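You operate a simulated robot arm through the tools that you are given. There is no shell and no other tool. Be economical: measure what you need, move in short steps, check, and stop when the job is done.

You run a simulated two-armed robot. Do the job below in one go: nothing can be reset, and whatever is moved stays where it is left.

Task
Take the tall glass with purple band on the bench area marked sorting and put it away on the top of the fine work table. Put the steel nut with green collar in the inside of the deep grey crate marked to pack. Take the yellow brush with green band and leave it on the bench area marked small items. Stack the box labelled "door seals" from the bench area marked checking on top of the box that says "oil filter". Take the measuring glass with black band and leave it on the shelf under the rebuild table. Take the black block marked test on the bench area marked checking and put it away on the bench area marked small items. Carry the grey tray with black grips with both arms and set it on the bench area marked final work. Fetch the blue cloth pad with green band and set it on the black mat with purple edge. Do these in any order. Set down upright: tall glass with purple band, yellow brush with green band, measuring glass with black band.

The check looks at the end state, three seconds after you hand in, the way a careful person would. Anything else that was tipped, shoved, dropped, spilled or broken makes it a failure. A push-on lid holds only when it is set on centred and level and pressed home; a screw cap is set on level and turned clockwise until tight. Flat cloth is picked up by pressing the open fingertips on it (5 to 10 N) and closing them slowly along it; thin cloth reads only 2 to 8 mm in the jaws.

Robot
Two 6-joint arms with two-finger parallel grippers on one trunk, on a base that drives. Base frame: it is fixed to the floor where the robot stands at the start and does not move with it; the origin is under the middle of the robot, x ahead of it, y to its left, z up; the surface under the hand at the start is at about z = 900. Units: mm, degrees, N and s.
The left shoulder is at the start at [-77, 177, 832], the right one opposite. With the tool pointing down near the work surface each hand reaches from about 100 to 700 mm from the robot's upright axis, wherever it stands, measured 20 degrees to its own side. Places, roughly: bench area marked final work [900, -3800, 900]; bench area marked small items [1100, -1200, 900]; black block marked test [1250, 750, 1000]; black mat with purple edge [-1300, -3500, 800]; blue cloth pad with green band (10x8x4 cm) [500, -800, 900]; box marked door seals, box marked fuel filter, box [1000, 1500, 1000]; grey tray with black grips (26x24x8 cm) [500, -1700, 900]; inside of the deep grey crate marked to pack (28x2 [720, -2920, 920]; measuring glass with black band [2750, 750, 1000]; shelf under the rebuild table [3000, 2600, 300]; steel nut with green collar (4x4x3 cm) [600, 300, 900]; tall glass with purple band [500, 0, 1000]; top of the fine work table [-1400, -3400, 800]; yellow brush with green band (10x5x5 cm) [600, -300, 900]. Payload 1.57 kg a hand.
Tool frame (each hand has its own): the origin (TCP) lies between the finger pads and is the grasp point; the fingertips stand 30 mm ahead of it; z points along the fingers, y is the line along which they close. The gripper opens to 80 mm. The fingers are 17 mm wide and 12 mm thick; the gripper's body (40 by 82 mm) begins 80 mm behind the TCP.
Orientation is that of the tool frame in the base frame, as a unit quaternion [x, y, z, w]. With the fingers straight down and closing along the base's y, the tool's x points along the base's -x, its y along +y and its z along -z.

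Tools
- The arms move only by the tool arm_command. It takes "left_plan", "right_plan" or both (then of equal length, played together; a hand with none holds still); each is a list of rows, each a list of 3 entries, a list of its own where there are three numbers: the shift along the base's x, y, z in units of 50 mm (1.0 is 50 mm), then the turn, a rotation vector about the base's x, y, z in units of 5 degrees (1.0 is 5 degrees), then the gripper command, from -1 (fully open) to 1 (shut), values between in proportion. In form: [[[x, y, z], [rx, ry, rz], hand], ...]. A call has 1 to 12 rows; each row shifts and turns the commanded pose from where the row before left it. A call with a number of a shift or a turn outside -1 to 1 is refused whole. Each row takes 0.2 s and may step no farther than 50 mm and 8.6 degrees from the row before; otherwise, or with a gripper value out of range, the whole call is refused. A pose out of reach is approached as far as the arm can. The call stops where the force on the tool passes 40 N (or 10 N more than at its start, if that is more) or the arm is blocked; 0.2 s more then pass. The fingers move at their own pace (about 72 mm/s each) and stop on an object; they squeeze with about 39 N. The grip force told is the motor's: it shows also when the fingers shut on nothing. Time passes only in rows, and 0.2 s behind the last, so rows that do not move let the fingers close. It gives the time, the measured TCP pose, the force on the tool (base axes), the opening and the grip force at its end, in the units of the frame above (readings bear some noise), with the torque about the TCP (base axes, N m) and any sound that the robot's microphone picked up, and new pictures: "show" is both (left out), scene, wrist or none (wrist: the cameras of the hands that moved).
- Cameras (640 x 400 px; columns grow to the right, rows downward): "scene" is now at [36.1, -25, 1557.5]; the picture's right is [-0.32, -0.95, 0.00], its down [-0.69, 0.23, -0.69] and it looks along [0.65, -0.22, -0.72] (base axes); focal length 257 px, centre (320, 200). "left" rides on the left gripper at [72, 7, -122] in its tool frame; the picture's right is [-0.09, 1.00, 0.00], its down [-0.84, -0.08, -0.54] and it looks along [-0.54, -0.05, 0.84] (tool axes); focal length 238 px, centre (320, 200). "right" rides on the right gripper at [72, -7, -122] in its tool frame; the picture's right is [0.09, 1.00, 0.00], its down [-0.84, 0.08, -0.54] and it looks along [-0.54, 0.05, 0.84] (tool axes); focal length 238 px, centre (320, 200). There is no depth. A picture from a camera that has moved, and an enlarged one, comes with that camera's place and axes in the base frame and with its lens.
- lift_body(by): slides the trunk up (or, below 0, down) by that many mm; the arms and the scene camera ride with it, the base frame stays. It gives what a move gives, with no picture.
- base_move(legs): drives the robot by 1 to 6 legs, each [ahead, left, turn to the left] in mm, mm and degrees, along the robot's own axes; the way and the turn of a leg run together, so that a leg with both is an arc; at most 1500 mm and 180 degrees a leg. The arms and the cameras ride along, it lands a little off, and it stops where it bumps. It gives what a move gives, and a new picture of the scene camera.
- head_to(pan, tilt): turns the head with the scene camera to pan (to the left, within 143 degrees either way) and tilt (down, from -29 to 69), counted from straight ahead of the robot. It gives what a move gives, and a new picture of the scene camera.
- close_up(camera, box): a new picture of the part [left, top, right, bottom] of that camera's present view, enlarged. It takes no simulated time.
- finish_job(): hands the job in; it is judged then, once.

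Go step by step. Nothing tells you exact positions but the pictures and the camera data: compare them with the known pose of the tool, close in by small moves and look again before you grip or let go. The budget is 217 turns and 260 pictures, counting those below and the enlarged ones. Unless the task says otherwise, let go and move clear before handing in, and close with one line.

The tools are called after "Call:" as name(argument=value, ...) on one line, values as JSON. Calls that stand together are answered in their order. arm_command: Moves the arms, as the interface text tells. Its arguments: {"type":"object","properties":{"left_plan":{"type":"array","items":{"type":"array"}},"right_plan":{"type":"array","items":{"type":"array"}},"show":{"type":"string","enum":["both","scene","wrist","none"]}},"required":[]} The other tools are called the same way: lift_body (by) slides the trunk up or down; base_move (legs) drives the base; head_to (pan, tilt) turns the head that bears the scene camera; close_up (camera, box) takes an enlarged picture of a part of a camera's view; finish_job () hands the job in.

At the start:

```text
time_s: 0.0
left_eef_pos: [543.5, 74.1, 1132.0]
left_orientation: [0.0, 1.0, 0.001, 0.0]
left_ft_force: [-0.2, 0.0, -0.3]
left_ft_torque: [-0.01, 0.0, 0.01]
left_grip_width: 80.0
left_finger_force: 0.0
right_eef_pos: [411.7, -419.5, 1171.9]
right_orientation: [0.0, 1.0, 0.0, 0.0]
right_ft_force: [-0.3, 0.2, -1.0]
right_ft_torque: [0.02, 0.01, 0.02]
right_grip_width: 79.8
right_finger_force: 0.1
trunk travel left (down, up): [-275.0, 53.0]
robot x, y, heading: [3.9, -1.9, -0.0]
head pan, tilt: [-18.7, 46.4]
```

scene: 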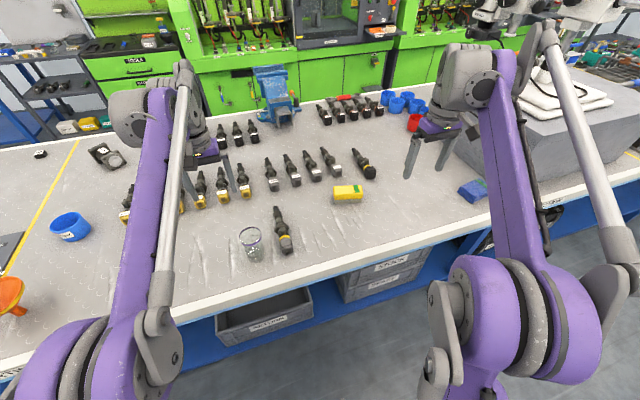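
right: 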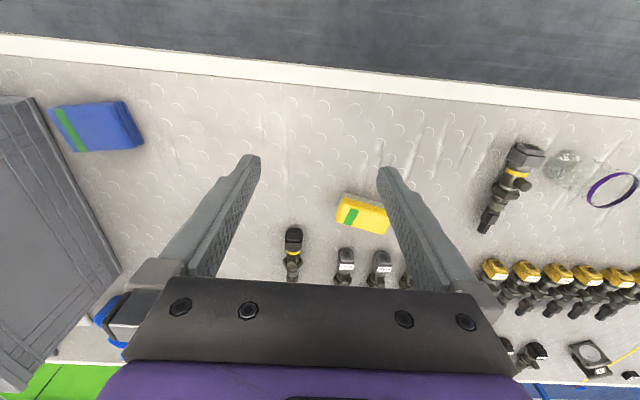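
left: 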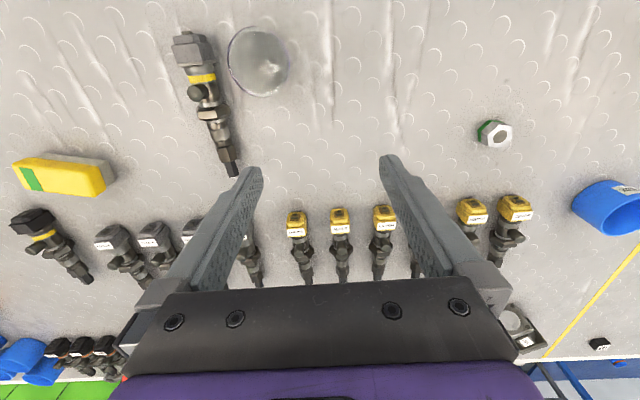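

I see the bench with the glass near (480,0), the nut near (600,325), the brush near (600,-300) and the pad to the right. I'll look around first with the head.

Call:
head_to(pan=-60, tilt=25)

Call:
head_to(pan=50, tilt=25)

Call:
head_to(pan=-120, tilt=25)

```text
time_s: 1.1
left_eef_pos: [542.9, 74.3, 1131.8]
left_orientation: [0.0, 1.0, 0.0, 0.0]
left_ft_force: [0.4, 0.5, -0.6]
left_ft_torque: [0.04, -0.02, -0.01]
left_grip_width: 80.2
left_finger_force: 0.0
right_eef_pos: [413.4, -418.5, 1174.2]
right_orientation: [-0.001, 1.0, 0.0, 0.001]
right_ft_force: [0.3, 0.1, 0.5]
right_ft_torque: [0.01, 0.01, 0.0]
right_grip_width: 79.9
right_finger_force: 0.1
trunk travel left (down, up): [-275.0, 53.0]
robot x, y, heading: [0.7, -0.5, 0.3]
head pan, tilt: [-60.0, 25.0]
camera scene: at [6.3, -79.1, 1589.9], right [-0.87, -0.5, 0.0], down [-0.21, 0.37, -0.91], along [0.45, -0.78, -0.42], focal length 257 px, centre (320, 200)
```

scene: 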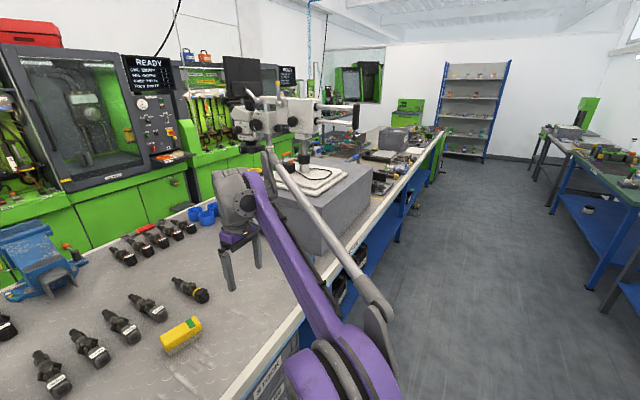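

```text
time_s: 3.0
left_eef_pos: [543.6, 74.3, 1131.2]
left_orientation: [0.0, 1.0, -0.001, -0.001]
left_ft_force: [0.0, 0.0, 0.3]
left_ft_torque: [-0.01, -0.01, 0.03]
left_grip_width: 79.8
left_finger_force: 0.0
right_eef_pos: [411.9, -419.6, 1171.9]
right_orientation: [0.001, 1.0, 0.0, -0.001]
right_ft_force: [0.0, 0.0, 0.1]
right_ft_torque: [-0.04, 0.02, -0.02]
right_grip_width: 80.1
right_finger_force: 0.0
trunk travel left (down, up): [-275.0, 53.0]
robot x, y, heading: [-1.1, 1.6, -0.0]
head pan, tilt: [50.0, 25.0]
camera scene: at [19.4, 71.3, 1590.0], right [0.77, -0.64, 0.0], down [-0.27, -0.32, -0.91], along [0.58, 0.69, -0.42], focal length 257 px, centre (320, 200)
```

scene: 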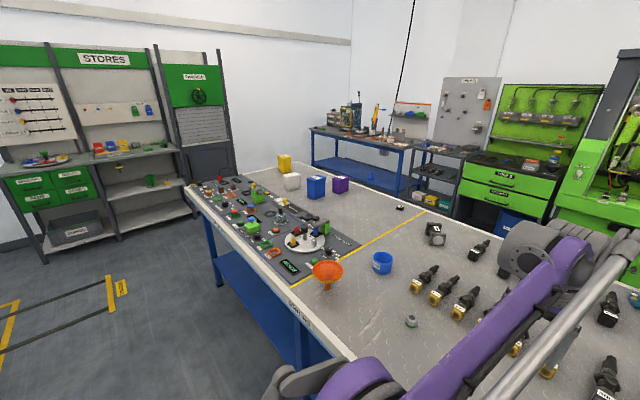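

```text
time_s: 5.5
left_eef_pos: [543.2, 73.9, 1132.1]
left_orientation: [0.0, 1.0, -0.001, 0.0]
left_ft_force: [-0.7, 0.8, 0.2]
left_ft_torque: [-0.02, -0.03, -0.04]
left_grip_width: 80.1
left_finger_force: 0.0
right_eef_pos: [412.0, -418.7, 1173.0]
right_orientation: [0.0, 1.0, 0.0, 0.0]
right_ft_force: [-0.3, 0.2, -0.2]
right_ft_torque: [-0.03, -0.01, -0.02]
right_grip_width: 79.8
right_finger_force: 0.1
trunk travel left (down, up): [-275.0, 53.0]
robot x, y, heading: [1.6, -2.1, -0.4]
head pan, tilt: [-120.0, 25.0]
camera scene: at [-85.9, -79.1, 1590.0], right [-0.87, 0.5, 0.0], down [0.21, 0.37, -0.91], along [-0.45, -0.79, -0.42], focal length 257 px, centre (320, 200)
```

scene: 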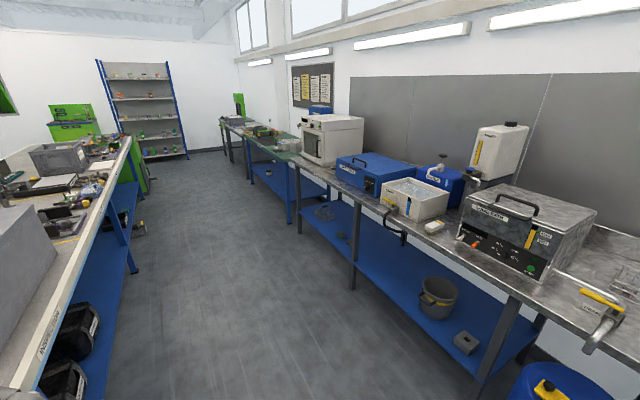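

The bench is an island with an aisle on both sides, so goods at x>1000 are likely reached from the far side. I begin with the nut: left hand moves above it.

Call:
arm_command(left_plan=[[[0.19, 0.84, -0.33], [0, 0, 0], -1], [[0.19, 0.84, -0.33], [0, 0, 0], -1], [[0.19, 0.84, -0.33], [0, 0, 0], -1], [[0.19, 0.84, -0.33], [0, 0, 0], -1], [[0.19, 0.84, -0.33], [0, 0, 0], -1], [[0.19, 0.84, -0.33], [0, 0, 0], -1], [[0, 0, 0], [0, 0, 0], -1]], show="wrist")

```text
time_s: 7.1
left_eef_pos: [599.9, 328.2, 1029.6]
left_orientation: [0.0, 1.0, 0.0, 0.0]
left_ft_force: [-1.2, -0.3, 0.1]
left_ft_torque: [-0.02, -0.02, 0.0]
left_grip_width: 80.1
left_finger_force: 0.1
right_eef_pos: [412.2, -418.8, 1172.1]
right_orientation: [0.0, 1.0, 0.0, -0.001]
right_ft_force: [0.5, -1.3, 0.3]
right_ft_torque: [0.0, -0.01, -0.02]
right_grip_width: 79.9
right_finger_force: 0.0
trunk travel left (down, up): [-275.0, 53.0]
robot x, y, heading: [-0.7, 0.1, -0.3]
head pan, tilt: [-120.0, 25.0]
camera left: at [527.4, 334.3, 1152.0], right [0.09, 1.0, 0.0], down [0.84, -0.08, 0.54], along [0.54, -0.05, -0.84], focal length 238 px, centre (320, 200)
```

left: 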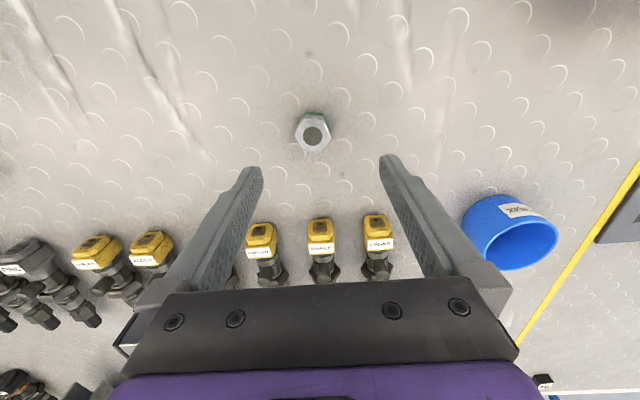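

Call:
arm_command(left_plan=[[[-0.08, -0.14, -0.6], [0, 0, 0], -1], [[0, 0, -0.6], [0, 0, 0], -1], [[0, 0, -0.71], [0, 0, 0], -1], [[0, 0, 0], [0, 0, 0], 1], [[0, 0, 0], [0, 0, 0], 1], [[0, 0, 0], [0, 0, 0], 1], [[0, 0, 0], [0, 0, 0], 1]], show="wrist")

```text
time_s: 8.7
left_eef_pos: [595.9, 320.7, 938.4]
left_orientation: [0.0, 1.0, -0.001, 0.0]
left_ft_force: [-0.6, 0.5, -1.0]
left_ft_torque: [0.0, 0.0, -0.01]
left_grip_width: 34.8
left_finger_force: 38.6
right_eef_pos: [413.7, -418.5, 1171.3]
right_orientation: [0.0, 1.0, 0.001, 0.001]
right_ft_force: [-0.2, 0.4, -0.2]
right_ft_torque: [-0.02, -0.03, 0.02]
right_grip_width: 80.1
right_finger_force: 0.1
trunk travel left (down, up): [-275.0, 53.0]
robot x, y, heading: [-2.1, 3.3, -0.0]
head pan, tilt: [-120.0, 25.0]
camera left: at [523.1, 326.5, 1059.9], right [0.09, 1.0, 0.0], down [0.84, -0.08, 0.54], along [0.54, -0.05, -0.84], focal length 238 px, centre (320, 200)
```

left: 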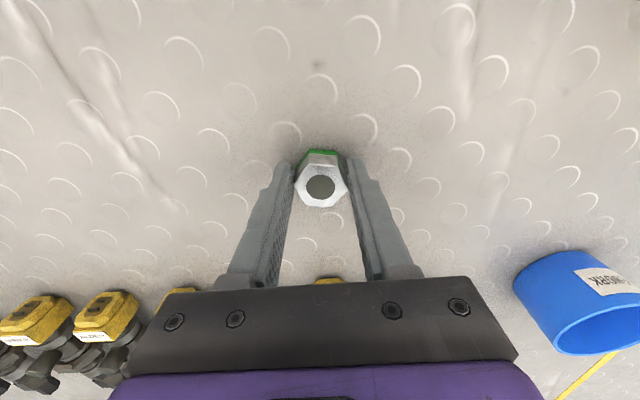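

Nut held. I raise it, pull the right hand in, then slide to the right toward the pad.

Call:
arm_command(left_plan=[[[0, 0, 1], [0, 0, 0], 1], [[-0.5, 0, 0.8], [0, 0, 0], 1], [[-0.8, 0, 0.5], [0, 0, 0], 1], [[-0.8, 0, 0.5], [0, 0, 0], 1], [[-0.8, -0.2, 0.5], [0, 0, 0], 1]], right_plan=[[[0, 0.5, 0], [0, 0, 0], -1], [[-0.1, 0.8, 0], [0, 0, 0], -1], [[-0.2, 0.8, 0], [0, 0, 0], -1], [[-0.2, 0.8, 0], [0, 0, 0], -1], [[0, 0.1, 0], [0, 0, 0], -1]], show="none")

Call:
head_to(pan=-35, tilt=45)

Call:
base_move(legs=[[0, -430, 0]])

```text
time_s: 9.9
left_eef_pos: [447.1, 307.5, 1102.6]
left_orientation: [-0.001, 1.0, -0.001, 0.001]
left_ft_force: [-0.4, 0.4, -1.5]
left_ft_torque: [0.02, -0.02, -0.03]
left_grip_width: 32.1
left_finger_force: 38.5
right_eef_pos: [386.2, -268.1, 1170.3]
right_orientation: [0.0, 1.0, 0.0, 0.0]
right_ft_force: [-1.0, 0.0, 0.2]
right_ft_torque: [0.01, 0.0, 0.01]
right_grip_width: 79.8
right_finger_force: 0.1
trunk travel left (down, up): [-275.0, 53.0]
robot x, y, heading: [-2.1, 0.1, -0.0]
head pan, tilt: [-120.0, 25.0]
```

```text
time_s: 11.5
left_eef_pos: [448.5, 309.3, 1101.9]
left_orientation: [0.0, 1.0, -0.001, 0.0]
left_ft_force: [0.9, -0.2, -2.2]
left_ft_torque: [0.01, 0.01, -0.02]
left_grip_width: 32.1
left_finger_force: 39.1
right_eef_pos: [387.1, -268.0, 1169.6]
right_orientation: [0.0, 1.0, 0.0, 0.0]
right_ft_force: [0.2, -0.5, 0.1]
right_ft_torque: [0.01, -0.01, -0.03]
right_grip_width: 79.7
right_finger_force: 0.1
trunk travel left (down, up): [-275.0, 53.0]
robot x, y, heading: [0.3, -1.3, 0.2]
head pan, tilt: [-35.0, 45.0]
camera scene: at [26.8, -45.9, 1559.4], right [-0.57, -0.82, 0.0], down [-0.58, 0.41, -0.71], along [0.58, -0.41, -0.71], focal length 257 px, centre (320, 200)
```

scene: 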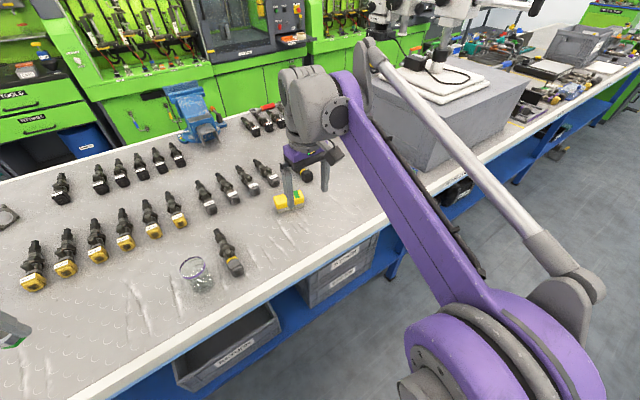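

```text
time_s: 15.8
left_eef_pos: [449.4, -119.9, 1102.6]
left_orientation: [0.002, 1.0, -0.001, 0.0]
left_ft_force: [-0.6, 0.2, -0.7]
left_ft_torque: [-0.01, -0.02, 0.0]
left_grip_width: 31.9
left_finger_force: 39.1
right_eef_pos: [386.0, -696.0, 1170.8]
right_orientation: [0.002, 1.0, 0.0, 0.001]
right_ft_force: [-0.1, 0.3, 0.8]
right_ft_torque: [0.02, -0.01, -0.02]
right_grip_width: 80.2
right_finger_force: 0.0
trunk travel left (down, up): [-275.0, 53.0]
robot x, y, heading: [1.1, -430.9, -0.4]
head pan, tilt: [-35.0, 45.0]
camera scene: at [25.7, -473.4, 1559.4], right [-0.58, -0.82, 0.0], down [-0.58, 0.41, -0.71], along [0.58, -0.41, -0.71], focal length 257 px, centre (320, 200)
```

scene: 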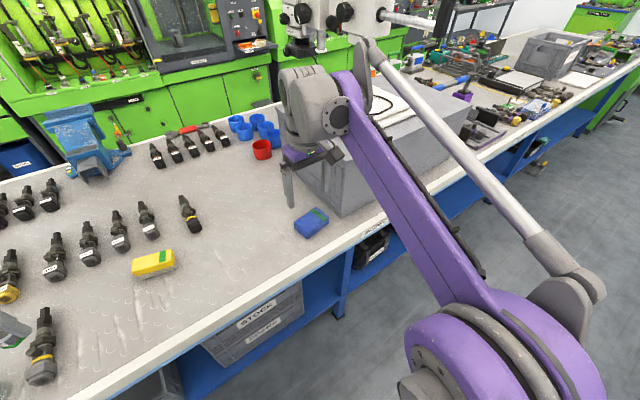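

Call:
arm_command(right_plan=[[[0.5, -0.2, -0.6], [0, 0, 0], -1], [[0.5, -0.2, -0.6], [0, 0, 0], -1], [[0, 0, 0], [0, 0, 0], -1]], show="wrist")

```text
time_s: 16.6
left_eef_pos: [447.2, -120.1, 1102.5]
left_orientation: [0.003, 1.0, 0.0, 0.0]
left_ft_force: [0.3, 0.1, -1.3]
left_ft_torque: [0.01, -0.01, -0.02]
left_grip_width: 31.5
left_finger_force: 39.0
right_eef_pos: [437.8, -716.0, 1110.8]
right_orientation: [0.003, 1.0, 0.0, 0.0]
right_ft_force: [-0.6, 0.1, 0.7]
right_ft_torque: [0.01, -0.03, -0.03]
right_grip_width: 80.1
right_finger_force: 0.0
trunk travel left (down, up): [-275.0, 53.0]
robot x, y, heading: [-1.4, -430.6, -0.3]
head pan, tilt: [-35.0, 45.0]
camera right: at [367.1, -721.8, 1232.1], right [-0.09, 1.0, 0.0], down [0.84, 0.07, 0.54], along [0.54, 0.05, -0.84], focal length 238 px, centre (320, 200)
```

right: 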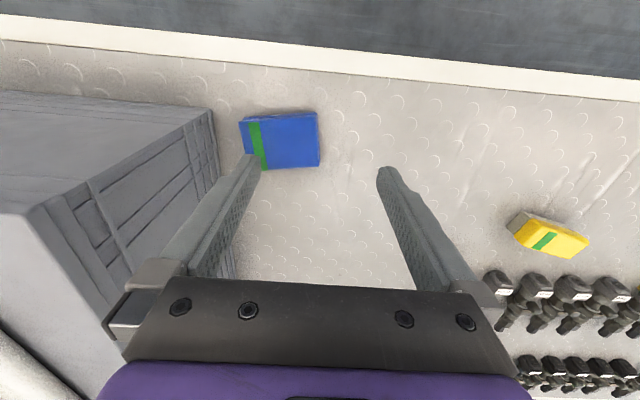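

The pad is about 90x63 mm, turned about 11°, near (475,-757). I turn the right hand about -79° to close across its short side.

Call:
arm_command(right_plan=[[[0.06, -0.07, 0], [0, 0, -1], -1], [[0.06, -0.07, 0], [0, 0, -1], -1], [[0.06, -0.07, 0], [0, 0, -1], -1], [[0.06, -0.07, 0], [0, 0, -1], -1], [[0.06, -0.07, 0], [0, 0, -1], -1], [[0.06, -0.07, 0], [0, 0, -1], -1], [[0.06, -0.07, 0], [0, 0, -1], -1], [[0.06, -0.07, 0], [0, 0, -1], -1], [[0.06, -0.07, 0], [0, 0, -1], -1], [[0.06, -0.07, 0], [0, 0, -1], -1], [[0.06, -0.07, 0], [0, 0, -1], -1], [[0.06, -0.07, 0], [0, 0, -1], -1]], show="none")

Call:
arm_command(right_plan=[[[0, 0, -0.4], [0, 0, -1], -1], [[0, 0, -0.4], [0, 0, -1], -1], [[0, 0, -0.4], [0, 0, -1], -1], [[0, 0, 0], [0, 0, -0.7], -1], [[0, 0, 0], [0, 0, 0], -1]], show="wrist")

```text
time_s: 19.2
left_eef_pos: [450.2, -121.0, 1102.3]
left_orientation: [0.001, 1.0, 0.0, 0.0]
left_ft_force: [0.3, -0.3, -1.6]
left_ft_torque: [0.02, 0.0, 0.01]
left_grip_width: 31.6
left_finger_force: 39.1
right_eef_pos: [470.1, -757.7, 1110.4]
right_orientation: [0.502, 0.865, 0.0, 0.0]
right_ft_force: [-0.1, 0.3, -0.1]
right_ft_torque: [0.02, -0.01, 0.05]
right_grip_width: 79.9
right_finger_force: 0.0
trunk travel left (down, up): [-275.0, 53.0]
robot x, y, heading: [-3.8, -427.0, -0.3]
head pan, tilt: [-35.0, 45.0]
```

```text
time_s: 20.4
left_eef_pos: [448.2, -119.7, 1101.2]
left_orientation: [0.001, 1.0, 0.001, 0.0]
left_ft_force: [0.9, 0.7, -0.8]
left_ft_torque: [0.01, 0.02, -0.01]
left_grip_width: 31.9
left_finger_force: 38.8
right_eef_pos: [471.2, -758.8, 1050.0]
right_orientation: [0.635, 0.773, 0.0, -0.001]
right_ft_force: [1.1, -0.4, 0.3]
right_ft_torque: [0.01, -0.04, 0.01]
right_grip_width: 80.0
right_finger_force: 0.0
trunk travel left (down, up): [-275.0, 53.0]
robot x, y, heading: [0.5, -424.5, -0.2]
head pan, tilt: [-35.0, 45.0]
camera right: at [452.0, -689.8, 1171.8], right [0.96, 0.28, 0.0], down [0.24, -0.81, 0.54], along [0.15, -0.52, -0.84], focal length 238 px, centre (320, 200)
```

right: 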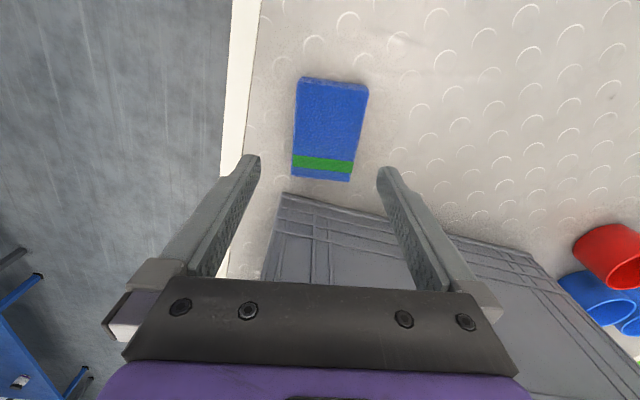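

Call:
arm_command(right_plan=[[[0.2, -0.06, -0.6], [0, 0, 0], -1], [[0, 0, -0.7], [0, 0, 0], -1], [[0, 0, -0.5], [0, 0, 0], -1], [[0, 0, -0.4], [0, 0, 0], -1], [[0, 0, 0], [0, 0, 0], 1], [[0, 0, 0], [0, 0, 0], 1], [[0, 0, 0], [0, 0, 0], 1]], show="wrist")

```text
time_s: 22.0
left_eef_pos: [448.2, -120.5, 1101.5]
left_orientation: [0.002, 1.0, 0.0, -0.001]
left_ft_force: [1.0, 0.0, -1.8]
left_ft_torque: [0.02, -0.01, 0.02]
left_grip_width: 31.3
left_finger_force: 39.3
right_eef_pos: [480.2, -761.3, 938.9]
right_orientation: [0.634, 0.773, -0.001, 0.0]
right_ft_force: [-0.6, 0.2, -0.2]
right_ft_torque: [-0.05, -0.01, -0.03]
right_grip_width: 69.2
right_finger_force: 39.2
trunk travel left (down, up): [-275.0, 53.0]
robot x, y, heading: [-3.7, -427.8, -0.0]
head pan, tilt: [-35.0, 45.0]
camera right: at [460.8, -690.9, 1061.2], right [0.96, 0.28, 0.0], down [0.24, -0.81, 0.54], along [0.15, -0.52, -0.84], focal length 238 px, centre (320, 200)
```

right: 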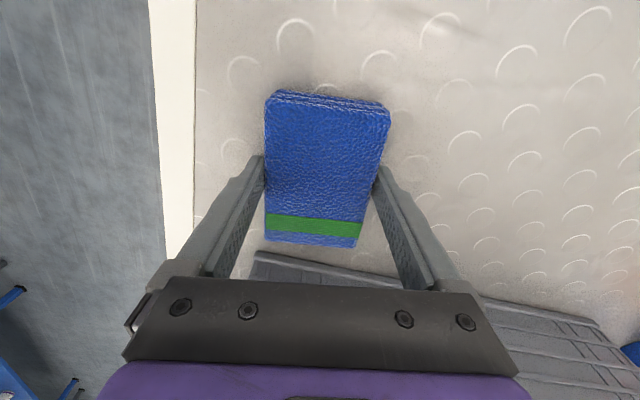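

Call:
arm_command(right_plan=[[[0, 0, 1], [0, 0, 0], 1], [[0, 0, 1], [0, 0, 0], 1], [[0, 0, 1], [0, 0, 0], 1], [[-0.5, 0.3, 0.8], [0, 0, 0], 1], [[-0.7, 0.5, 0], [0, 0, 0], 1], [[-0.7, 0.5, 0], [0, 0, 0], 1], [[0, 0, 0], [0, 0, 0], 1]], show="none")

Call:
base_move(legs=[[-350, 0, 0], [0, -1500, 0], [0, -1150, 0]])

```text
time_s: 23.6
left_eef_pos: [449.1, -120.0, 1101.4]
left_orientation: [0.002, 1.0, 0.0, 0.0]
left_ft_force: [-0.3, 0.2, -1.8]
left_ft_torque: [0.0, -0.03, -0.02]
left_grip_width: 31.4
left_finger_force: 39.0
right_eef_pos: [390.0, -699.0, 1131.9]
right_orientation: [0.635, 0.773, 0.0, 0.0]
right_ft_force: [-0.6, 0.2, -0.8]
right_ft_torque: [0.0, 0.0, 0.0]
right_grip_width: 69.2
right_finger_force: 38.8
trunk travel left (down, up): [-275.0, 53.0]
robot x, y, heading: [2.1, -427.3, -0.2]
head pan, tilt: [-35.0, 45.0]
```

```text
time_s: 48.2
left_eef_pos: [104.6, -2720.1, 1100.8]
left_orientation: [0.009, 1.0, 0.0, 0.0]
left_ft_force: [0.0, 0.2, -0.4]
left_ft_torque: [0.01, 0.05, 0.0]
left_grip_width: 31.1
left_finger_force: 38.5
right_eef_pos: [40.0, -3297.7, 1132.4]
right_orientation: [0.639, 0.769, 0.001, 0.0]
right_ft_force: [-0.2, 0.4, -0.5]
right_ft_torque: [0.0, 0.03, 0.0]
right_grip_width: 68.6
right_finger_force: 38.9
trunk travel left (down, up): [-275.0, 53.0]
robot x, y, heading: [-348.4, -3024.5, -0.8]
head pan, tilt: [-35.0, 45.0]
camera scene: at [-321.9, -3068.9, 1559.4], right [-0.59, -0.81, 0.0], down [-0.57, 0.41, -0.71], along [0.57, -0.41, -0.71], focal length 257 px, centre (320, 200)
```

scene: 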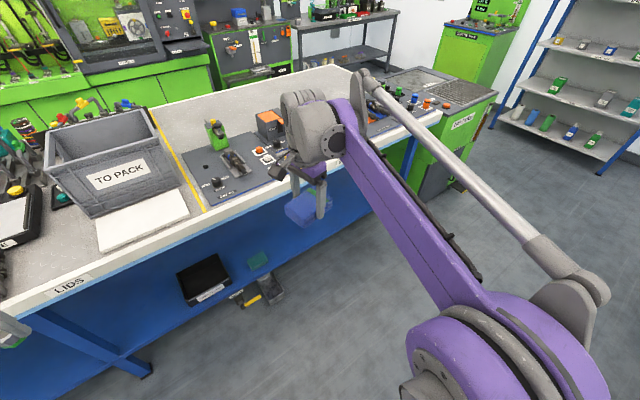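

The TO PACK crate stands near (740,-2915) with the final work area to its right. I raise both hands and drive up to it.

Call:
arm_command(left_plan=[[[0, 0, 1], [0, 0, 0], 1], [[0, 0, 1], [0, 0, 0], 1], [[0, 0, 0.4], [0, 0, 0], 1]], right_plan=[[[0, 0, 1], [0, 0, 0], 1], [[-0.5, 0.5, 0.5], [0, 0, 0], 1], [[-0.5, 0.5, 0], [0, 0, 0], 1]], show="none")

Call:
head_to(pan=10, tilt=40)

Call:
base_move(legs=[[0, -130, 0.8], [365, 0, 0]])

```text
time_s: 49.0
left_eef_pos: [103.5, -2718.6, 1220.3]
left_orientation: [0.007, 1.0, 0.0, 0.0]
left_ft_force: [0.1, -0.4, -0.5]
left_ft_torque: [0.0, 0.0, 0.04]
left_grip_width: 31.4
left_finger_force: 39.0
right_eef_pos: [-12.3, -3244.5, 1210.2]
right_orientation: [0.638, 0.77, 0.0, 0.001]
right_ft_force: [-0.2, -0.3, -0.4]
right_ft_torque: [-0.04, -0.01, -0.03]
right_grip_width: 68.9
right_finger_force: 38.5
trunk travel left (down, up): [-275.0, 53.0]
robot x, y, heading: [-346.7, -3020.0, -1.1]
head pan, tilt: [-35.0, 45.0]
```

```text
time_s: 50.2
left_eef_pos: [103.8, -2718.9, 1219.8]
left_orientation: [0.008, 1.0, 0.0, 0.0]
left_ft_force: [-0.5, -0.4, -0.7]
left_ft_torque: [0.0, 0.0, 0.01]
left_grip_width: 31.2
left_finger_force: 39.3
right_eef_pos: [-10.2, -3246.3, 1210.1]
right_orientation: [0.639, 0.769, 0.001, 0.0]
right_ft_force: [-0.1, 1.3, -0.7]
right_ft_torque: [-0.03, 0.01, -0.04]
right_grip_width: 68.7
right_finger_force: 38.9
trunk travel left (down, up): [-275.0, 53.0]
robot x, y, heading: [-349.6, -3023.0, -0.7]
head pan, tilt: [10.0, 40.0]
camera scene: at [-303.8, -3007.8, 1566.6], right [0.16, -0.99, 0.0], down [-0.63, -0.1, -0.77], along [0.76, 0.12, -0.64], focal length 257 px, centre (320, 200)
```

scene: 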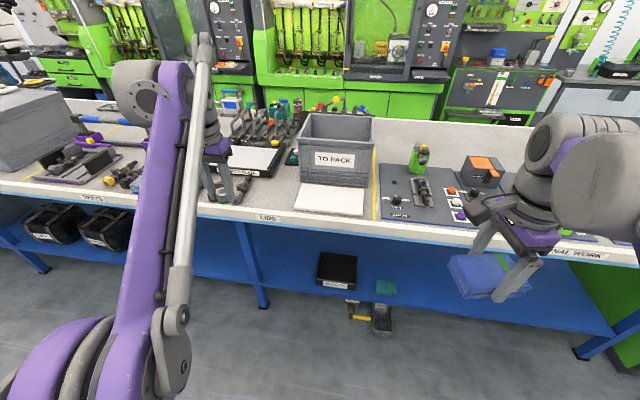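

```text
time_s: 54.0
left_eef_pos: [475.9, -2844.1, 1221.1]
left_orientation: [-0.001, 1.0, 0.0, 0.0]
left_ft_force: [-0.4, -1.0, -0.9]
left_ft_torque: [-0.02, 0.0, -0.02]
left_grip_width: 31.0
left_finger_force: 38.8
right_eef_pos: [367.8, -3372.1, 1208.9]
right_orientation: [0.632, 0.775, 0.0, -0.001]
right_ft_force: [-0.2, 1.0, -0.3]
right_ft_torque: [-0.02, -0.01, -0.02]
right_grip_width: 69.2
right_finger_force: 39.1
trunk travel left (down, up): [-275.0, 53.0]
robot x, y, heading: [27.8, -3152.4, -0.1]
head pan, tilt: [10.0, 40.0]
camera scene: at [71.4, -3139.0, 1566.6], right [0.18, -0.98, 0.0], down [-0.63, -0.11, -0.77], along [0.75, 0.13, -0.64], focal length 257 px, centre (320, 200)
```

scene: 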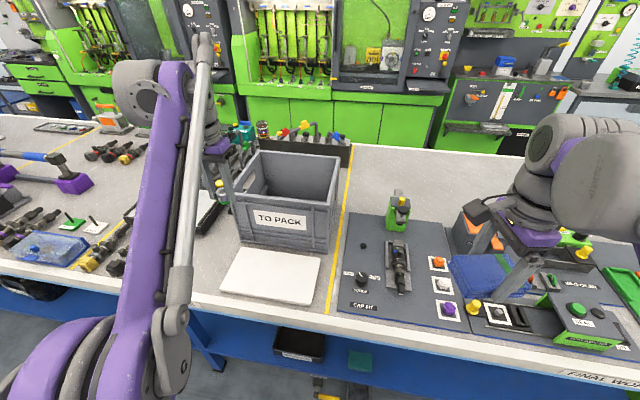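

Call:
arm_command(left_plan=[[[0.9, -0.324, 0], [0, 0, 0], 1], [[0.9, -0.324, 0], [0, 0, 0], 1], [[0.9, -0.324, 0], [0, 0, 0], 1], [[0.9, -0.324, 0], [0, 0, 0], 1], [[0.9, -0.324, 0], [0, 0, 0], 1], [[0, 0, 0], [0, 0, 0], 1]])

```text
time_s: 55.4
left_eef_pos: [585.3, -2916.2, 1160.1]
left_orientation: [-0.001, 1.0, 0.0, 0.0]
left_ft_force: [-0.2, 0.0, -1.0]
left_ft_torque: [-0.03, 0.03, 0.0]
left_grip_width: 31.1
left_finger_force: 39.2
left hand out of reach, approached as far as the arm can: row 2, 3, 4, 5
right_eef_pos: [368.3, -3372.1, 1209.0]
right_orientation: [0.632, 0.775, 0.0, 0.0]
right_ft_force: [-0.4, 0.9, -1.1]
right_ft_torque: [-0.03, 0.01, 0.01]
right_grip_width: 68.8
right_finger_force: 39.7
trunk travel left (down, up): [-275.0, 53.0]
robot x, y, heading: [27.4, -3157.1, -0.0]
head pan, tilt: [10.0, 40.0]
camera scene: at [71.2, -3138.6, 1566.7], right [0.18, -0.98, 0.0], down [-0.63, -0.11, -0.77], along [0.75, 0.13, -0.64], focal length 257 px, centre (320, 200)
camera left: at [513.1, -2910.0, 1282.4], right [0.09, 1.0, 0.0], down [0.84, -0.08, 0.54], along [0.54, -0.05, -0.84], focal length 238 px, centre (320, 200)
```

scene: 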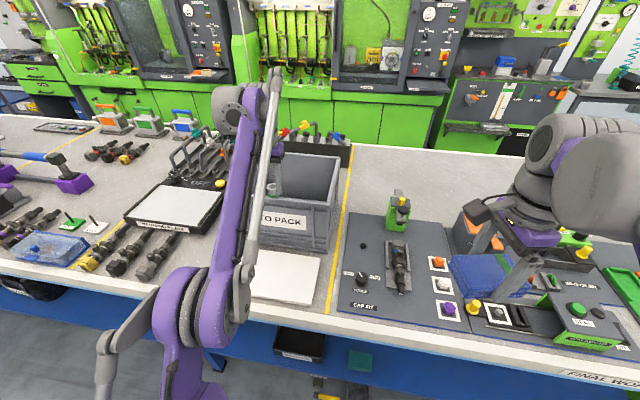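
left: 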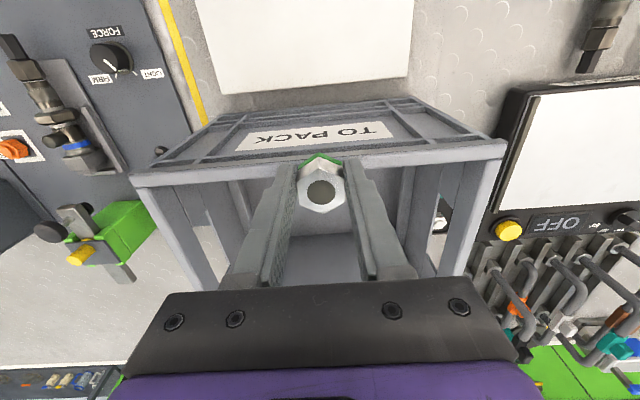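

Call:
lift_body(by=53)

Call:
base_move(legs=[[60, 0, 0]])

```text
time_s: 56.3
left_eef_pos: [583.0, -2913.8, 1213.3]
left_orientation: [-0.001, 1.0, 0.0, 0.0]
left_ft_force: [-0.7, -0.3, -1.3]
left_ft_torque: [-0.01, -0.01, -0.01]
left_grip_width: 31.0
left_finger_force: 39.3
right_eef_pos: [368.1, -3372.5, 1261.6]
right_orientation: [0.633, 0.774, 0.001, 0.0]
right_ft_force: [0.7, 0.5, -0.8]
right_ft_torque: [-0.02, 0.0, 0.01]
right_grip_width: 68.8
right_finger_force: 39.0
trunk travel left (down, up): [-328.0, 0.0]
robot x, y, heading: [28.9, -3156.7, 0.4]
head pan, tilt: [10.0, 40.0]
```

```text
time_s: 57.3
left_eef_pos: [640.8, -2912.6, 1211.8]
left_orientation: [-0.003, 1.0, 0.0, 0.0]
left_ft_force: [0.6, -0.4, -1.4]
left_ft_torque: [0.0, 0.03, -0.02]
left_grip_width: 31.2
left_finger_force: 39.2
right_eef_pos: [426.9, -3370.8, 1261.4]
right_orientation: [0.631, 0.776, 0.0, 0.0]
right_ft_force: [0.6, 0.2, -0.9]
right_ft_torque: [0.0, 0.05, -0.01]
right_grip_width: 68.8
right_finger_force: 39.1
trunk travel left (down, up): [-328.0, 0.0]
robot x, y, heading: [85.9, -3154.9, 0.5]
head pan, tilt: [10.0, 40.0]
camera scene: at [126.2, -3138.8, 1621.5], right [0.18, -0.98, 0.0], down [-0.63, -0.11, -0.77], along [0.76, 0.14, -0.64], focal length 257 px, centre (320, 200)
```

scene: 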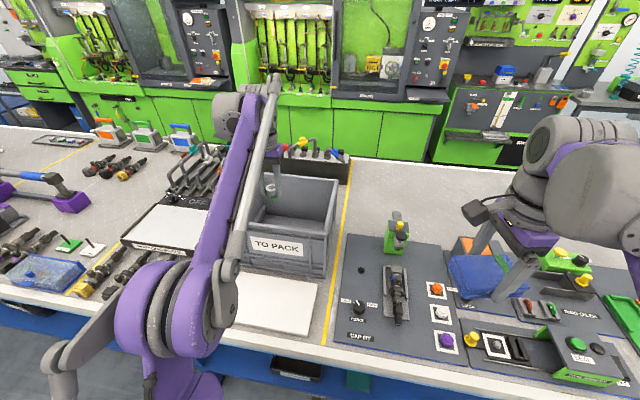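

Call:
base_move(legs=[[45, 0, -0.5]])

Call:
arm_command(left_plan=[[[0.3, -0.1, -0.6], [0, 0, 0], 1], [[0.3, -0.1, -0.9], [0, 0, 0], 1], [[0.3, 0, -0.9], [0, 0, 0], 1], [[0.1, 0, -0.9], [0, 0, 0], 1], [[0, 0, 0], [0, 0, 0], 1]])

```text
time_s: 58.1
left_eef_pos: [663.0, -2915.1, 1211.2]
left_orientation: [-0.001, 1.0, 0.0, -0.002]
left_ft_force: [-0.3, 0.5, -1.4]
left_ft_torque: [0.01, 0.05, -0.03]
left_grip_width: 31.2
left_finger_force: 39.3
right_eef_pos: [447.9, -3372.4, 1262.4]
right_orientation: [0.632, 0.775, 0.0, 0.0]
right_ft_force: [0.2, -0.5, -0.3]
right_ft_torque: [0.0, 0.04, 0.02]
right_grip_width: 68.6
right_finger_force: 38.9
trunk travel left (down, up): [-328.0, 0.0]
robot x, y, heading: [106.6, -3158.4, 0.0]
head pan, tilt: [10.0, 40.0]
stopped in leg 1: the robot was blocked; the commanded pose is now the measured one
camera scene: at [149.0, -3138.9, 1621.7], right [0.17, -0.98, 0.0], down [-0.63, -0.11, -0.77], along [0.75, 0.13, -0.64], focal length 257 px, centre (320, 200)
```

scene: 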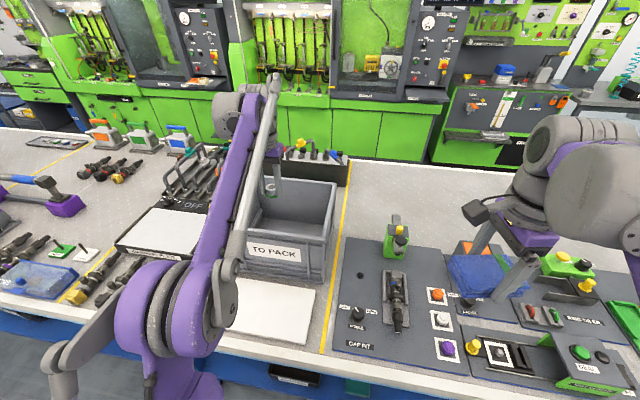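

```text
time_s: 59.3
left_eef_pos: [714.0, -2923.6, 1044.7]
left_orientation: [-0.001, 1.0, 0.0, 0.0]
left_ft_force: [-0.4, 0.1, -0.4]
left_ft_torque: [0.0, -0.02, 0.0]
left_grip_width: 31.2
left_finger_force: 39.1
right_eef_pos: [446.9, -3372.7, 1262.0]
right_orientation: [0.633, 0.775, 0.0, 0.0]
right_ft_force: [0.4, 0.2, -0.5]
right_ft_torque: [0.0, 0.0, -0.02]
right_grip_width: 68.6
right_finger_force: 39.0
trunk travel left (down, up): [-328.0, 0.0]
robot x, y, heading: [104.7, -3157.3, -0.1]
head pan, tilt: [10.0, 40.0]
camera scene: at [148.1, -3139.0, 1621.9], right [0.17, -0.98, 0.0], down [-0.63, -0.11, -0.77], along [0.75, 0.13, -0.64], focal length 257 px, centre (320, 200)
camera left: at [641.8, -2917.3, 1166.2], right [0.09, 1.0, 0.0], down [0.84, -0.08, 0.54], along [0.54, -0.05, -0.84], focal length 238 px, centre (320, 200)
```

scene: 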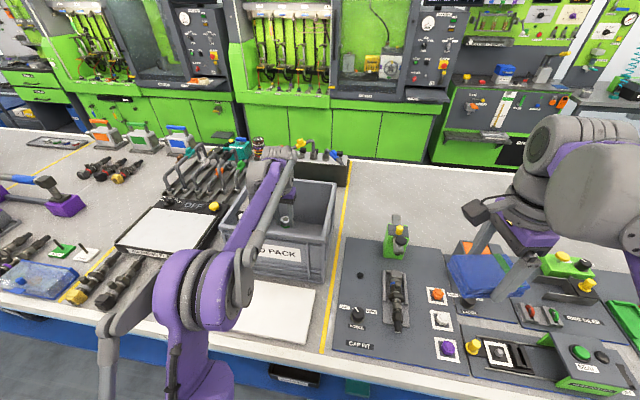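
left: 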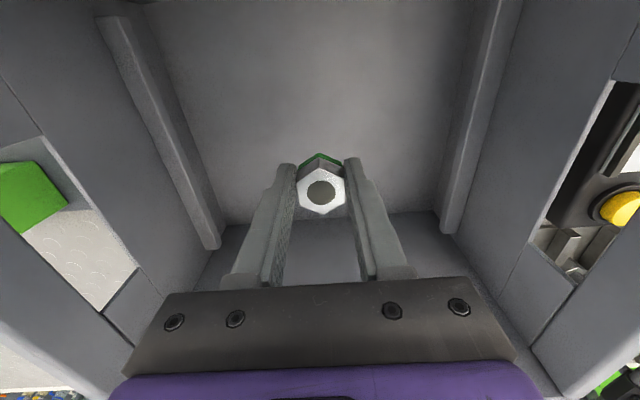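

Call:
arm_command(left_plan=[[[0.1, 0, -0.7], [0, 0, 0], 1], [[0, 0, -0.7], [0, 0, 0], 1], [[0, 0, -0.45], [0, 0, 0], 1], [[0, 0, 0], [0, 0, 0], 1]])

```text
time_s: 60.3
left_eef_pos: [717.0, -2922.8, 953.8]
left_orientation: [0.0, 1.0, 0.0, 0.001]
left_ft_force: [-0.3, 0.3, -1.6]
left_ft_torque: [-0.02, -0.02, -0.03]
left_grip_width: 31.0
left_finger_force: 38.7
right_eef_pos: [447.2, -3373.2, 1261.8]
right_orientation: [0.633, 0.774, -0.001, 0.001]
right_ft_force: [-0.3, -0.4, -1.0]
right_ft_torque: [0.01, -0.01, 0.0]
right_grip_width: 68.8
right_finger_force: 39.2
trunk travel left (down, up): [-328.0, 0.0]
robot x, y, heading: [109.3, -3153.1, -0.1]
head pan, tilt: [10.0, 40.0]
camera scene: at [148.2, -3138.9, 1621.9], right [0.17, -0.98, 0.0], down [-0.63, -0.11, -0.77], along [0.75, 0.13, -0.64], focal length 257 px, centre (320, 200)
camera left: at [644.6, -2917.0, 1075.9], right [0.09, 1.0, 0.0], down [0.84, -0.08, 0.54], along [0.54, -0.05, -0.84], focal length 238 px, centre (320, 200)
```

scene: 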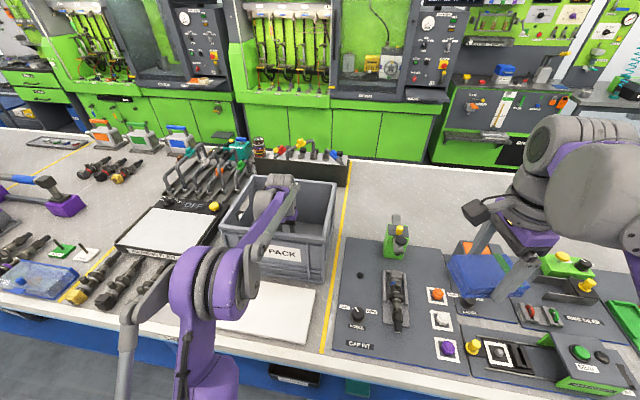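
left: 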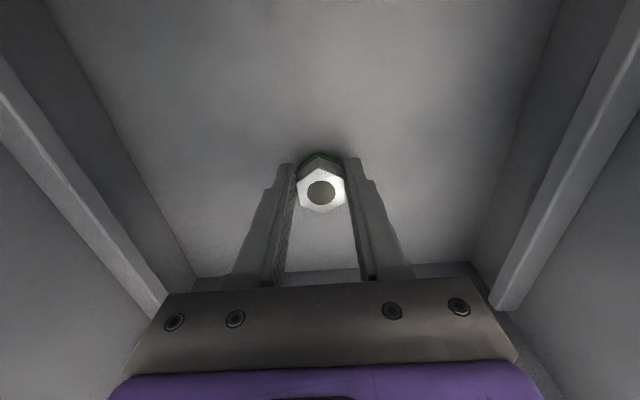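

Call:
arm_command(left_plan=[[[0, 0, -0.2], [0, 0, 0], 1], [[0, 0, 0], [0, 0, 0], 0.4], [[0, 0, 0], [0, 0, 0], 0.0], [[0, 0, 0], [0, 0, 0], 0.0], [[0, 0, 0.8], [0, 0, 0], 0], [[0, 0, 0.8], [0, 0, 0], 0], [[0, 0, 0.8], [0, 0, 0], 0], [[-0.1, 0, 0.8], [0, 0, 0], 0]], show="wrist")

Call:
arm_command(left_plan=[[[-0.4, 0, 0.9], [0, 0, 0], 0], [[-0.5, 0, 0.8], [0, 0, 0], 0], [[-0.9, 0, 0], [0, 0, 0], 0], [[-0.9, 0, 0], [0, 0, 0], 0]], show="none")

```text
time_s: 62.1
left_eef_pos: [712.6, -2926.6, 1108.4]
left_orientation: [0.0, 1.0, 0.001, 0.0]
left_ft_force: [-0.5, -0.4, 0.5]
left_ft_torque: [-0.03, 0.0, -0.02]
left_grip_width: 39.9
left_finger_force: 0.0
right_eef_pos: [445.2, -3372.4, 1262.1]
right_orientation: [0.633, 0.774, 0.0, 0.0]
right_ft_force: [-0.3, 0.1, -0.6]
right_ft_torque: [-0.02, 0.01, 0.01]
right_grip_width: 68.6
right_finger_force: 38.6
trunk travel left (down, up): [-328.0, 0.0]
robot x, y, heading: [108.0, -3155.8, -0.1]
head pan, tilt: [10.0, 40.0]
camera left: at [639.8, -2921.3, 1230.5], right [0.09, 1.0, 0.0], down [0.84, -0.08, 0.54], along [0.54, -0.05, -0.84], focal length 238 px, centre (320, 200)
```

left: 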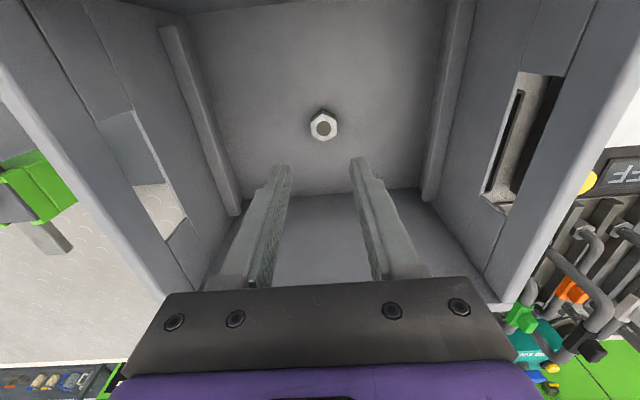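

```text
time_s: 63.1
left_eef_pos: [568.9, -2925.0, 1191.7]
left_orientation: [0.0, 1.0, 0.0, 0.001]
left_ft_force: [0.0, 0.6, -0.2]
left_ft_torque: [-0.03, -0.02, -0.01]
left_grip_width: 39.8
left_finger_force: 0.1
right_eef_pos: [445.0, -3373.2, 1262.1]
right_orientation: [0.633, 0.774, 0.001, 0.001]
right_ft_force: [-0.5, 0.5, -0.3]
right_ft_torque: [-0.01, -0.01, -0.01]
right_grip_width: 68.8
right_finger_force: 39.1
trunk travel left (down, up): [-328.0, 0.0]
robot x, y, heading: [105.7, -3153.5, -0.3]
head pan, tilt: [10.0, 40.0]
```

Nut is in the crate. Now back off and turn around toward the fine work table.

Call:
base_move(legs=[[-520, 0, 0], [0, 0, 180]])

Call:
head_to(pan=0, tilt=35)

```text
time_s: 73.6
left_eef_pos: [-877.0, -3407.7, 1190.3]
left_orientation: [1.0, 0.023, 0.0, 0.0]
left_ft_force: [0.0, -0.1, 0.6]
left_ft_torque: [0.03, -0.03, -0.03]
left_grip_width: 40.3
left_finger_force: 0.1
right_eef_pos: [-770.4, -2954.7, 1262.3]
right_orientation: [0.788, -0.615, 0.0, 0.0]
right_ft_force: [-0.3, 0.2, -0.1]
right_ft_torque: [-0.02, 0.0, -0.03]
right_grip_width: 68.9
right_finger_force: 39.1
trunk travel left (down, up): [-328.0, 0.0]
robot x, y, heading: [-424.6, -3157.6, -177.5]
head pan, tilt: [10.0, 40.0]
camera scene: at [-459.8, -3172.8, 1621.9], right [-0.22, 0.98, 0.0], down [0.63, 0.14, -0.77], along [-0.75, -0.17, -0.64], focal length 257 px, centre (320, 200)
```

scene: 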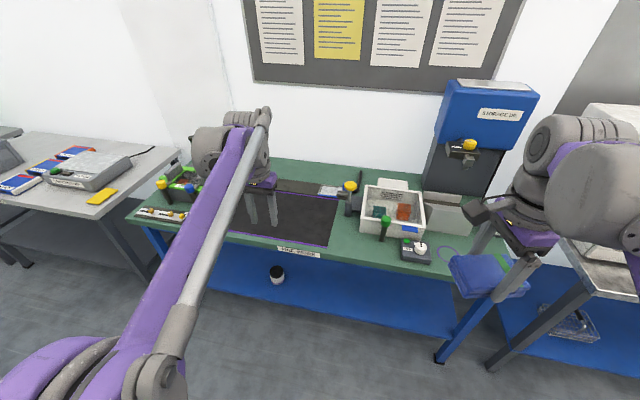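

```text
time_s: 74.3
left_eef_pos: [-877.1, -3407.3, 1191.5]
left_orientation: [1.0, 0.022, 0.0, 0.001]
left_ft_force: [-0.3, -0.1, 0.4]
left_ft_torque: [0.04, 0.01, 0.0]
left_grip_width: 39.9
left_finger_force: 0.0
right_eef_pos: [-770.9, -2954.3, 1263.2]
right_orientation: [0.788, -0.615, 0.0, 0.0]
right_ft_force: [-0.3, 0.5, 0.2]
right_ft_torque: [-0.02, 0.01, 0.0]
right_grip_width: 68.5
right_finger_force: 39.4
trunk travel left (down, up): [-328.0, 0.0]
robot x, y, heading: [-420.5, -3156.8, -177.6]
head pan, tilt: [0.0, 35.0]
camera scene: at [-464.8, -3158.3, 1629.4], right [-0.04, 1.0, 0.0], down [0.57, 0.03, -0.82], along [-0.82, -0.04, -0.57], focal length 257 px, centre (320, 200)
```

scene: 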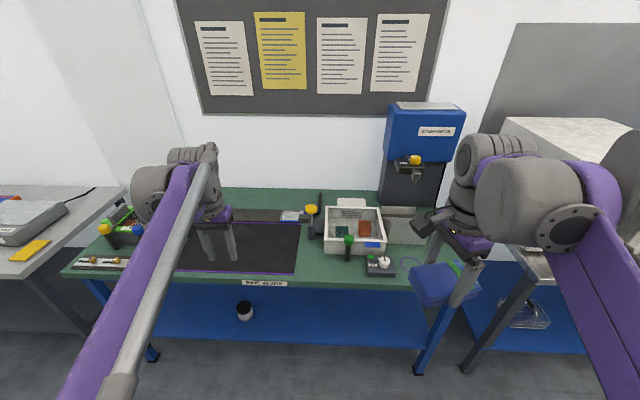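

Call:
base_move(legs=[[0, 430, -2.5], [390, 0, 0]])

Call:
head_to(pan=-10, tilt=60)

```text
time_s: 80.7
left_eef_pos: [-1252.6, -3832.2, 1190.0]
left_orientation: [1.0, 0.003, -0.001, 0.0]
left_ft_force: [0.3, 0.7, -0.4]
left_ft_torque: [0.01, 0.01, 0.02]
left_grip_width: 40.1
left_finger_force: 0.0
right_eef_pos: [-1128.3, -3383.3, 1261.3]
right_orientation: [0.776, -0.63, -0.001, 0.0]
right_ft_force: [-0.4, 1.0, -0.9]
right_ft_torque: [0.02, -0.05, 0.01]
right_grip_width: 68.7
right_finger_force: 38.6
trunk travel left (down, up): [-328.0, 0.0]
robot x, y, heading: [-787.6, -3605.0, -179.9]
head pan, tilt: [0.0, 35.0]
camera scene: at [-830.8, -3600.3, 1629.3], right [0.0, 1.0, 0.0], down [0.57, 0.0, -0.82], along [-0.82, 0.0, -0.57], focal length 257 px, centre (320, 200)
```

scene: 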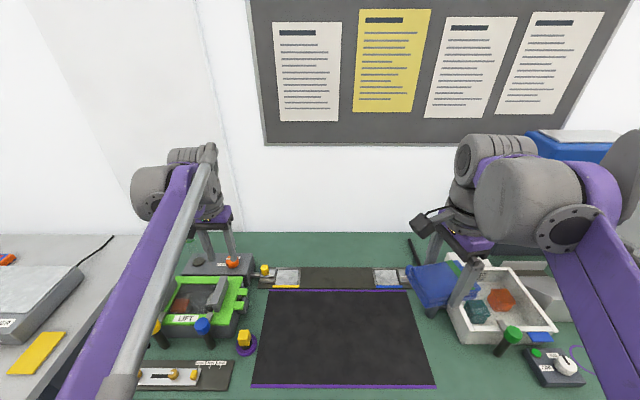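

```text
time_s: 81.6
left_eef_pos: [-1252.1, -3832.8, 1191.7]
left_orientation: [1.0, 0.002, 0.001, 0.0]
left_ft_force: [-0.4, -1.1, -0.1]
left_ft_torque: [0.01, 0.0, 0.0]
left_grip_width: 40.0
left_finger_force: 0.1
right_eef_pos: [-1129.6, -3383.9, 1261.4]
right_orientation: [0.776, -0.631, 0.0, -0.001]
right_ft_force: [-0.1, 0.0, 0.0]
right_ft_torque: [-0.01, -0.02, -0.01]
right_grip_width: 68.8
right_finger_force: 38.5
trunk travel left (down, up): [-328.0, 0.0]
robot x, y, heading: [-787.3, -3601.1, -179.9]
head pan, tilt: [-10.0, 60.0]
camera scene: at [-809.1, -3588.6, 1595.2], right [0.17, 0.99, 0.0], down [0.85, -0.15, -0.5], along [-0.49, 0.08, -0.87], focal length 257 px, centre (320, 200)
```

scene: 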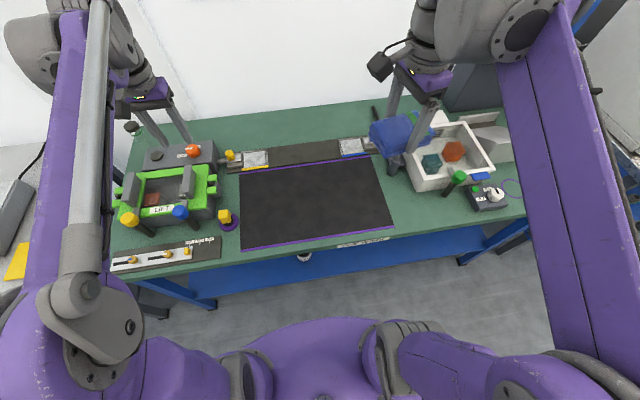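

Call:
arm_command(right_plan=[[[-0.8, -0.6, -0.1], [0, 0, 0], 1], [[-0.8, -0.6, -0.1], [0, 0, 0], 1], [[-0.8, -0.6, -0.1], [0, 0, 0], 1], [[-0.2, -0.1, -0.9], [0, 0, 0], 1], [[0, 0, -0.95], [0, 0, 0], 1], [[0, 0, -0.95], [0, 0, 0], 1], [[0, 0, -0.95], [0, 0, 0], 1], [[0, 0, -0.95], [0, 0, 0], 1], [[0, 0, -0.95], [0, 0, 0], 1], [[0, 0, -0.8], [0, 0, 0], 1], [[0, 0, -0.6], [0, 0, 0], 1], [[0, 0, 0], [0, 0, 0], 1]])

```text
refused: row 1 steps farther than a row can; nothing moved
```

Call:
arm_command(right_plan=[[[-0.75, -0.6, -0.1], [0, 0, 0], 1], [[-0.75, -0.6, -0.1], [0, 0, 0], 1], [[-0.75, -0.6, -0.1], [0, 0, 0], 1], [[-0.2, -0.1, -0.9], [0, 0, 0], 1], [[0, 0, -0.95], [0, 0, 0], 1], [[0, 0, -0.95], [0, 0, 0], 1], [[0, 0, -0.95], [0, 0, 0], 1], [[0, 0, -0.95], [0, 0, 0], 1], [[0, 0, -0.95], [0, 0, 0], 1], [[0, 0, -0.8], [0, 0, 0], 1], [[0, 0, -0.6], [0, 0, 0], 1], [[0, 0, 0], [0, 0, 0], 1]])

```text
time_s: 84.2
left_eef_pos: [-1252.4, -3832.9, 1191.8]
left_orientation: [1.0, 0.003, 0.0, 0.0]
left_ft_force: [0.0, 0.7, -0.4]
left_ft_torque: [0.0, -0.01, 0.03]
left_grip_width: 39.9
left_finger_force: 0.0
right_eef_pos: [-1251.8, -3480.4, 895.7]
right_orientation: [0.776, -0.631, 0.001, 0.0]
right_ft_force: [0.1, 0.3, 0.1]
right_ft_torque: [-0.01, -0.01, 0.0]
right_grip_width: 68.7
right_finger_force: 38.9
trunk travel left (down, up): [-328.0, 0.0]
robot x, y, heading: [-789.2, -3596.6, -179.8]
head pan, tilt: [-10.0, 60.0]
camera scene: at [-808.9, -3588.6, 1595.1], right [0.17, 0.99, 0.0], down [0.85, -0.15, -0.5], along [-0.49, 0.08, -0.87], focal length 257 px, centre (320, 200)
camera right: at [-1229.8, -3549.5, 1016.5], right [-0.96, -0.29, 0.0], down [-0.25, 0.8, 0.54], along [-0.16, 0.52, -0.84], focal length 238 px, centre (320, 200)
```

scene: 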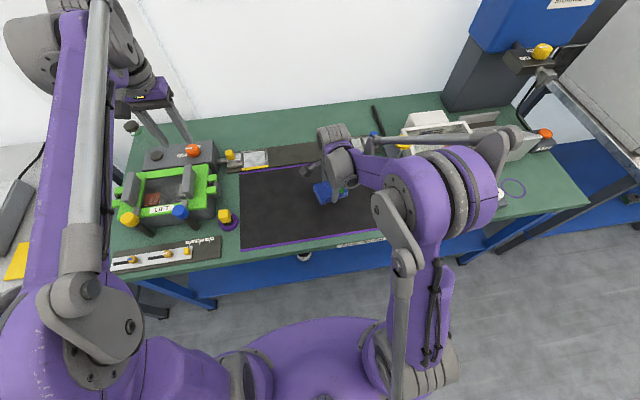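
right: 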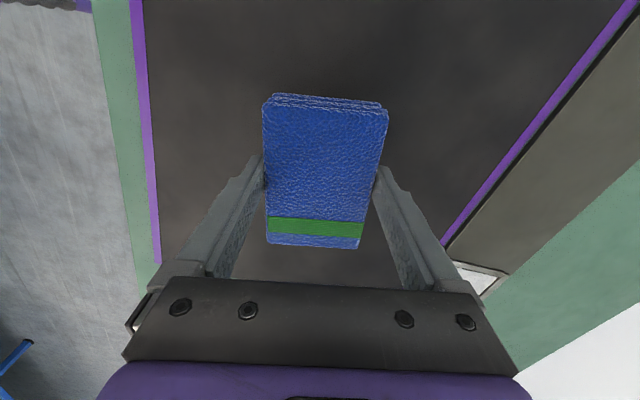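

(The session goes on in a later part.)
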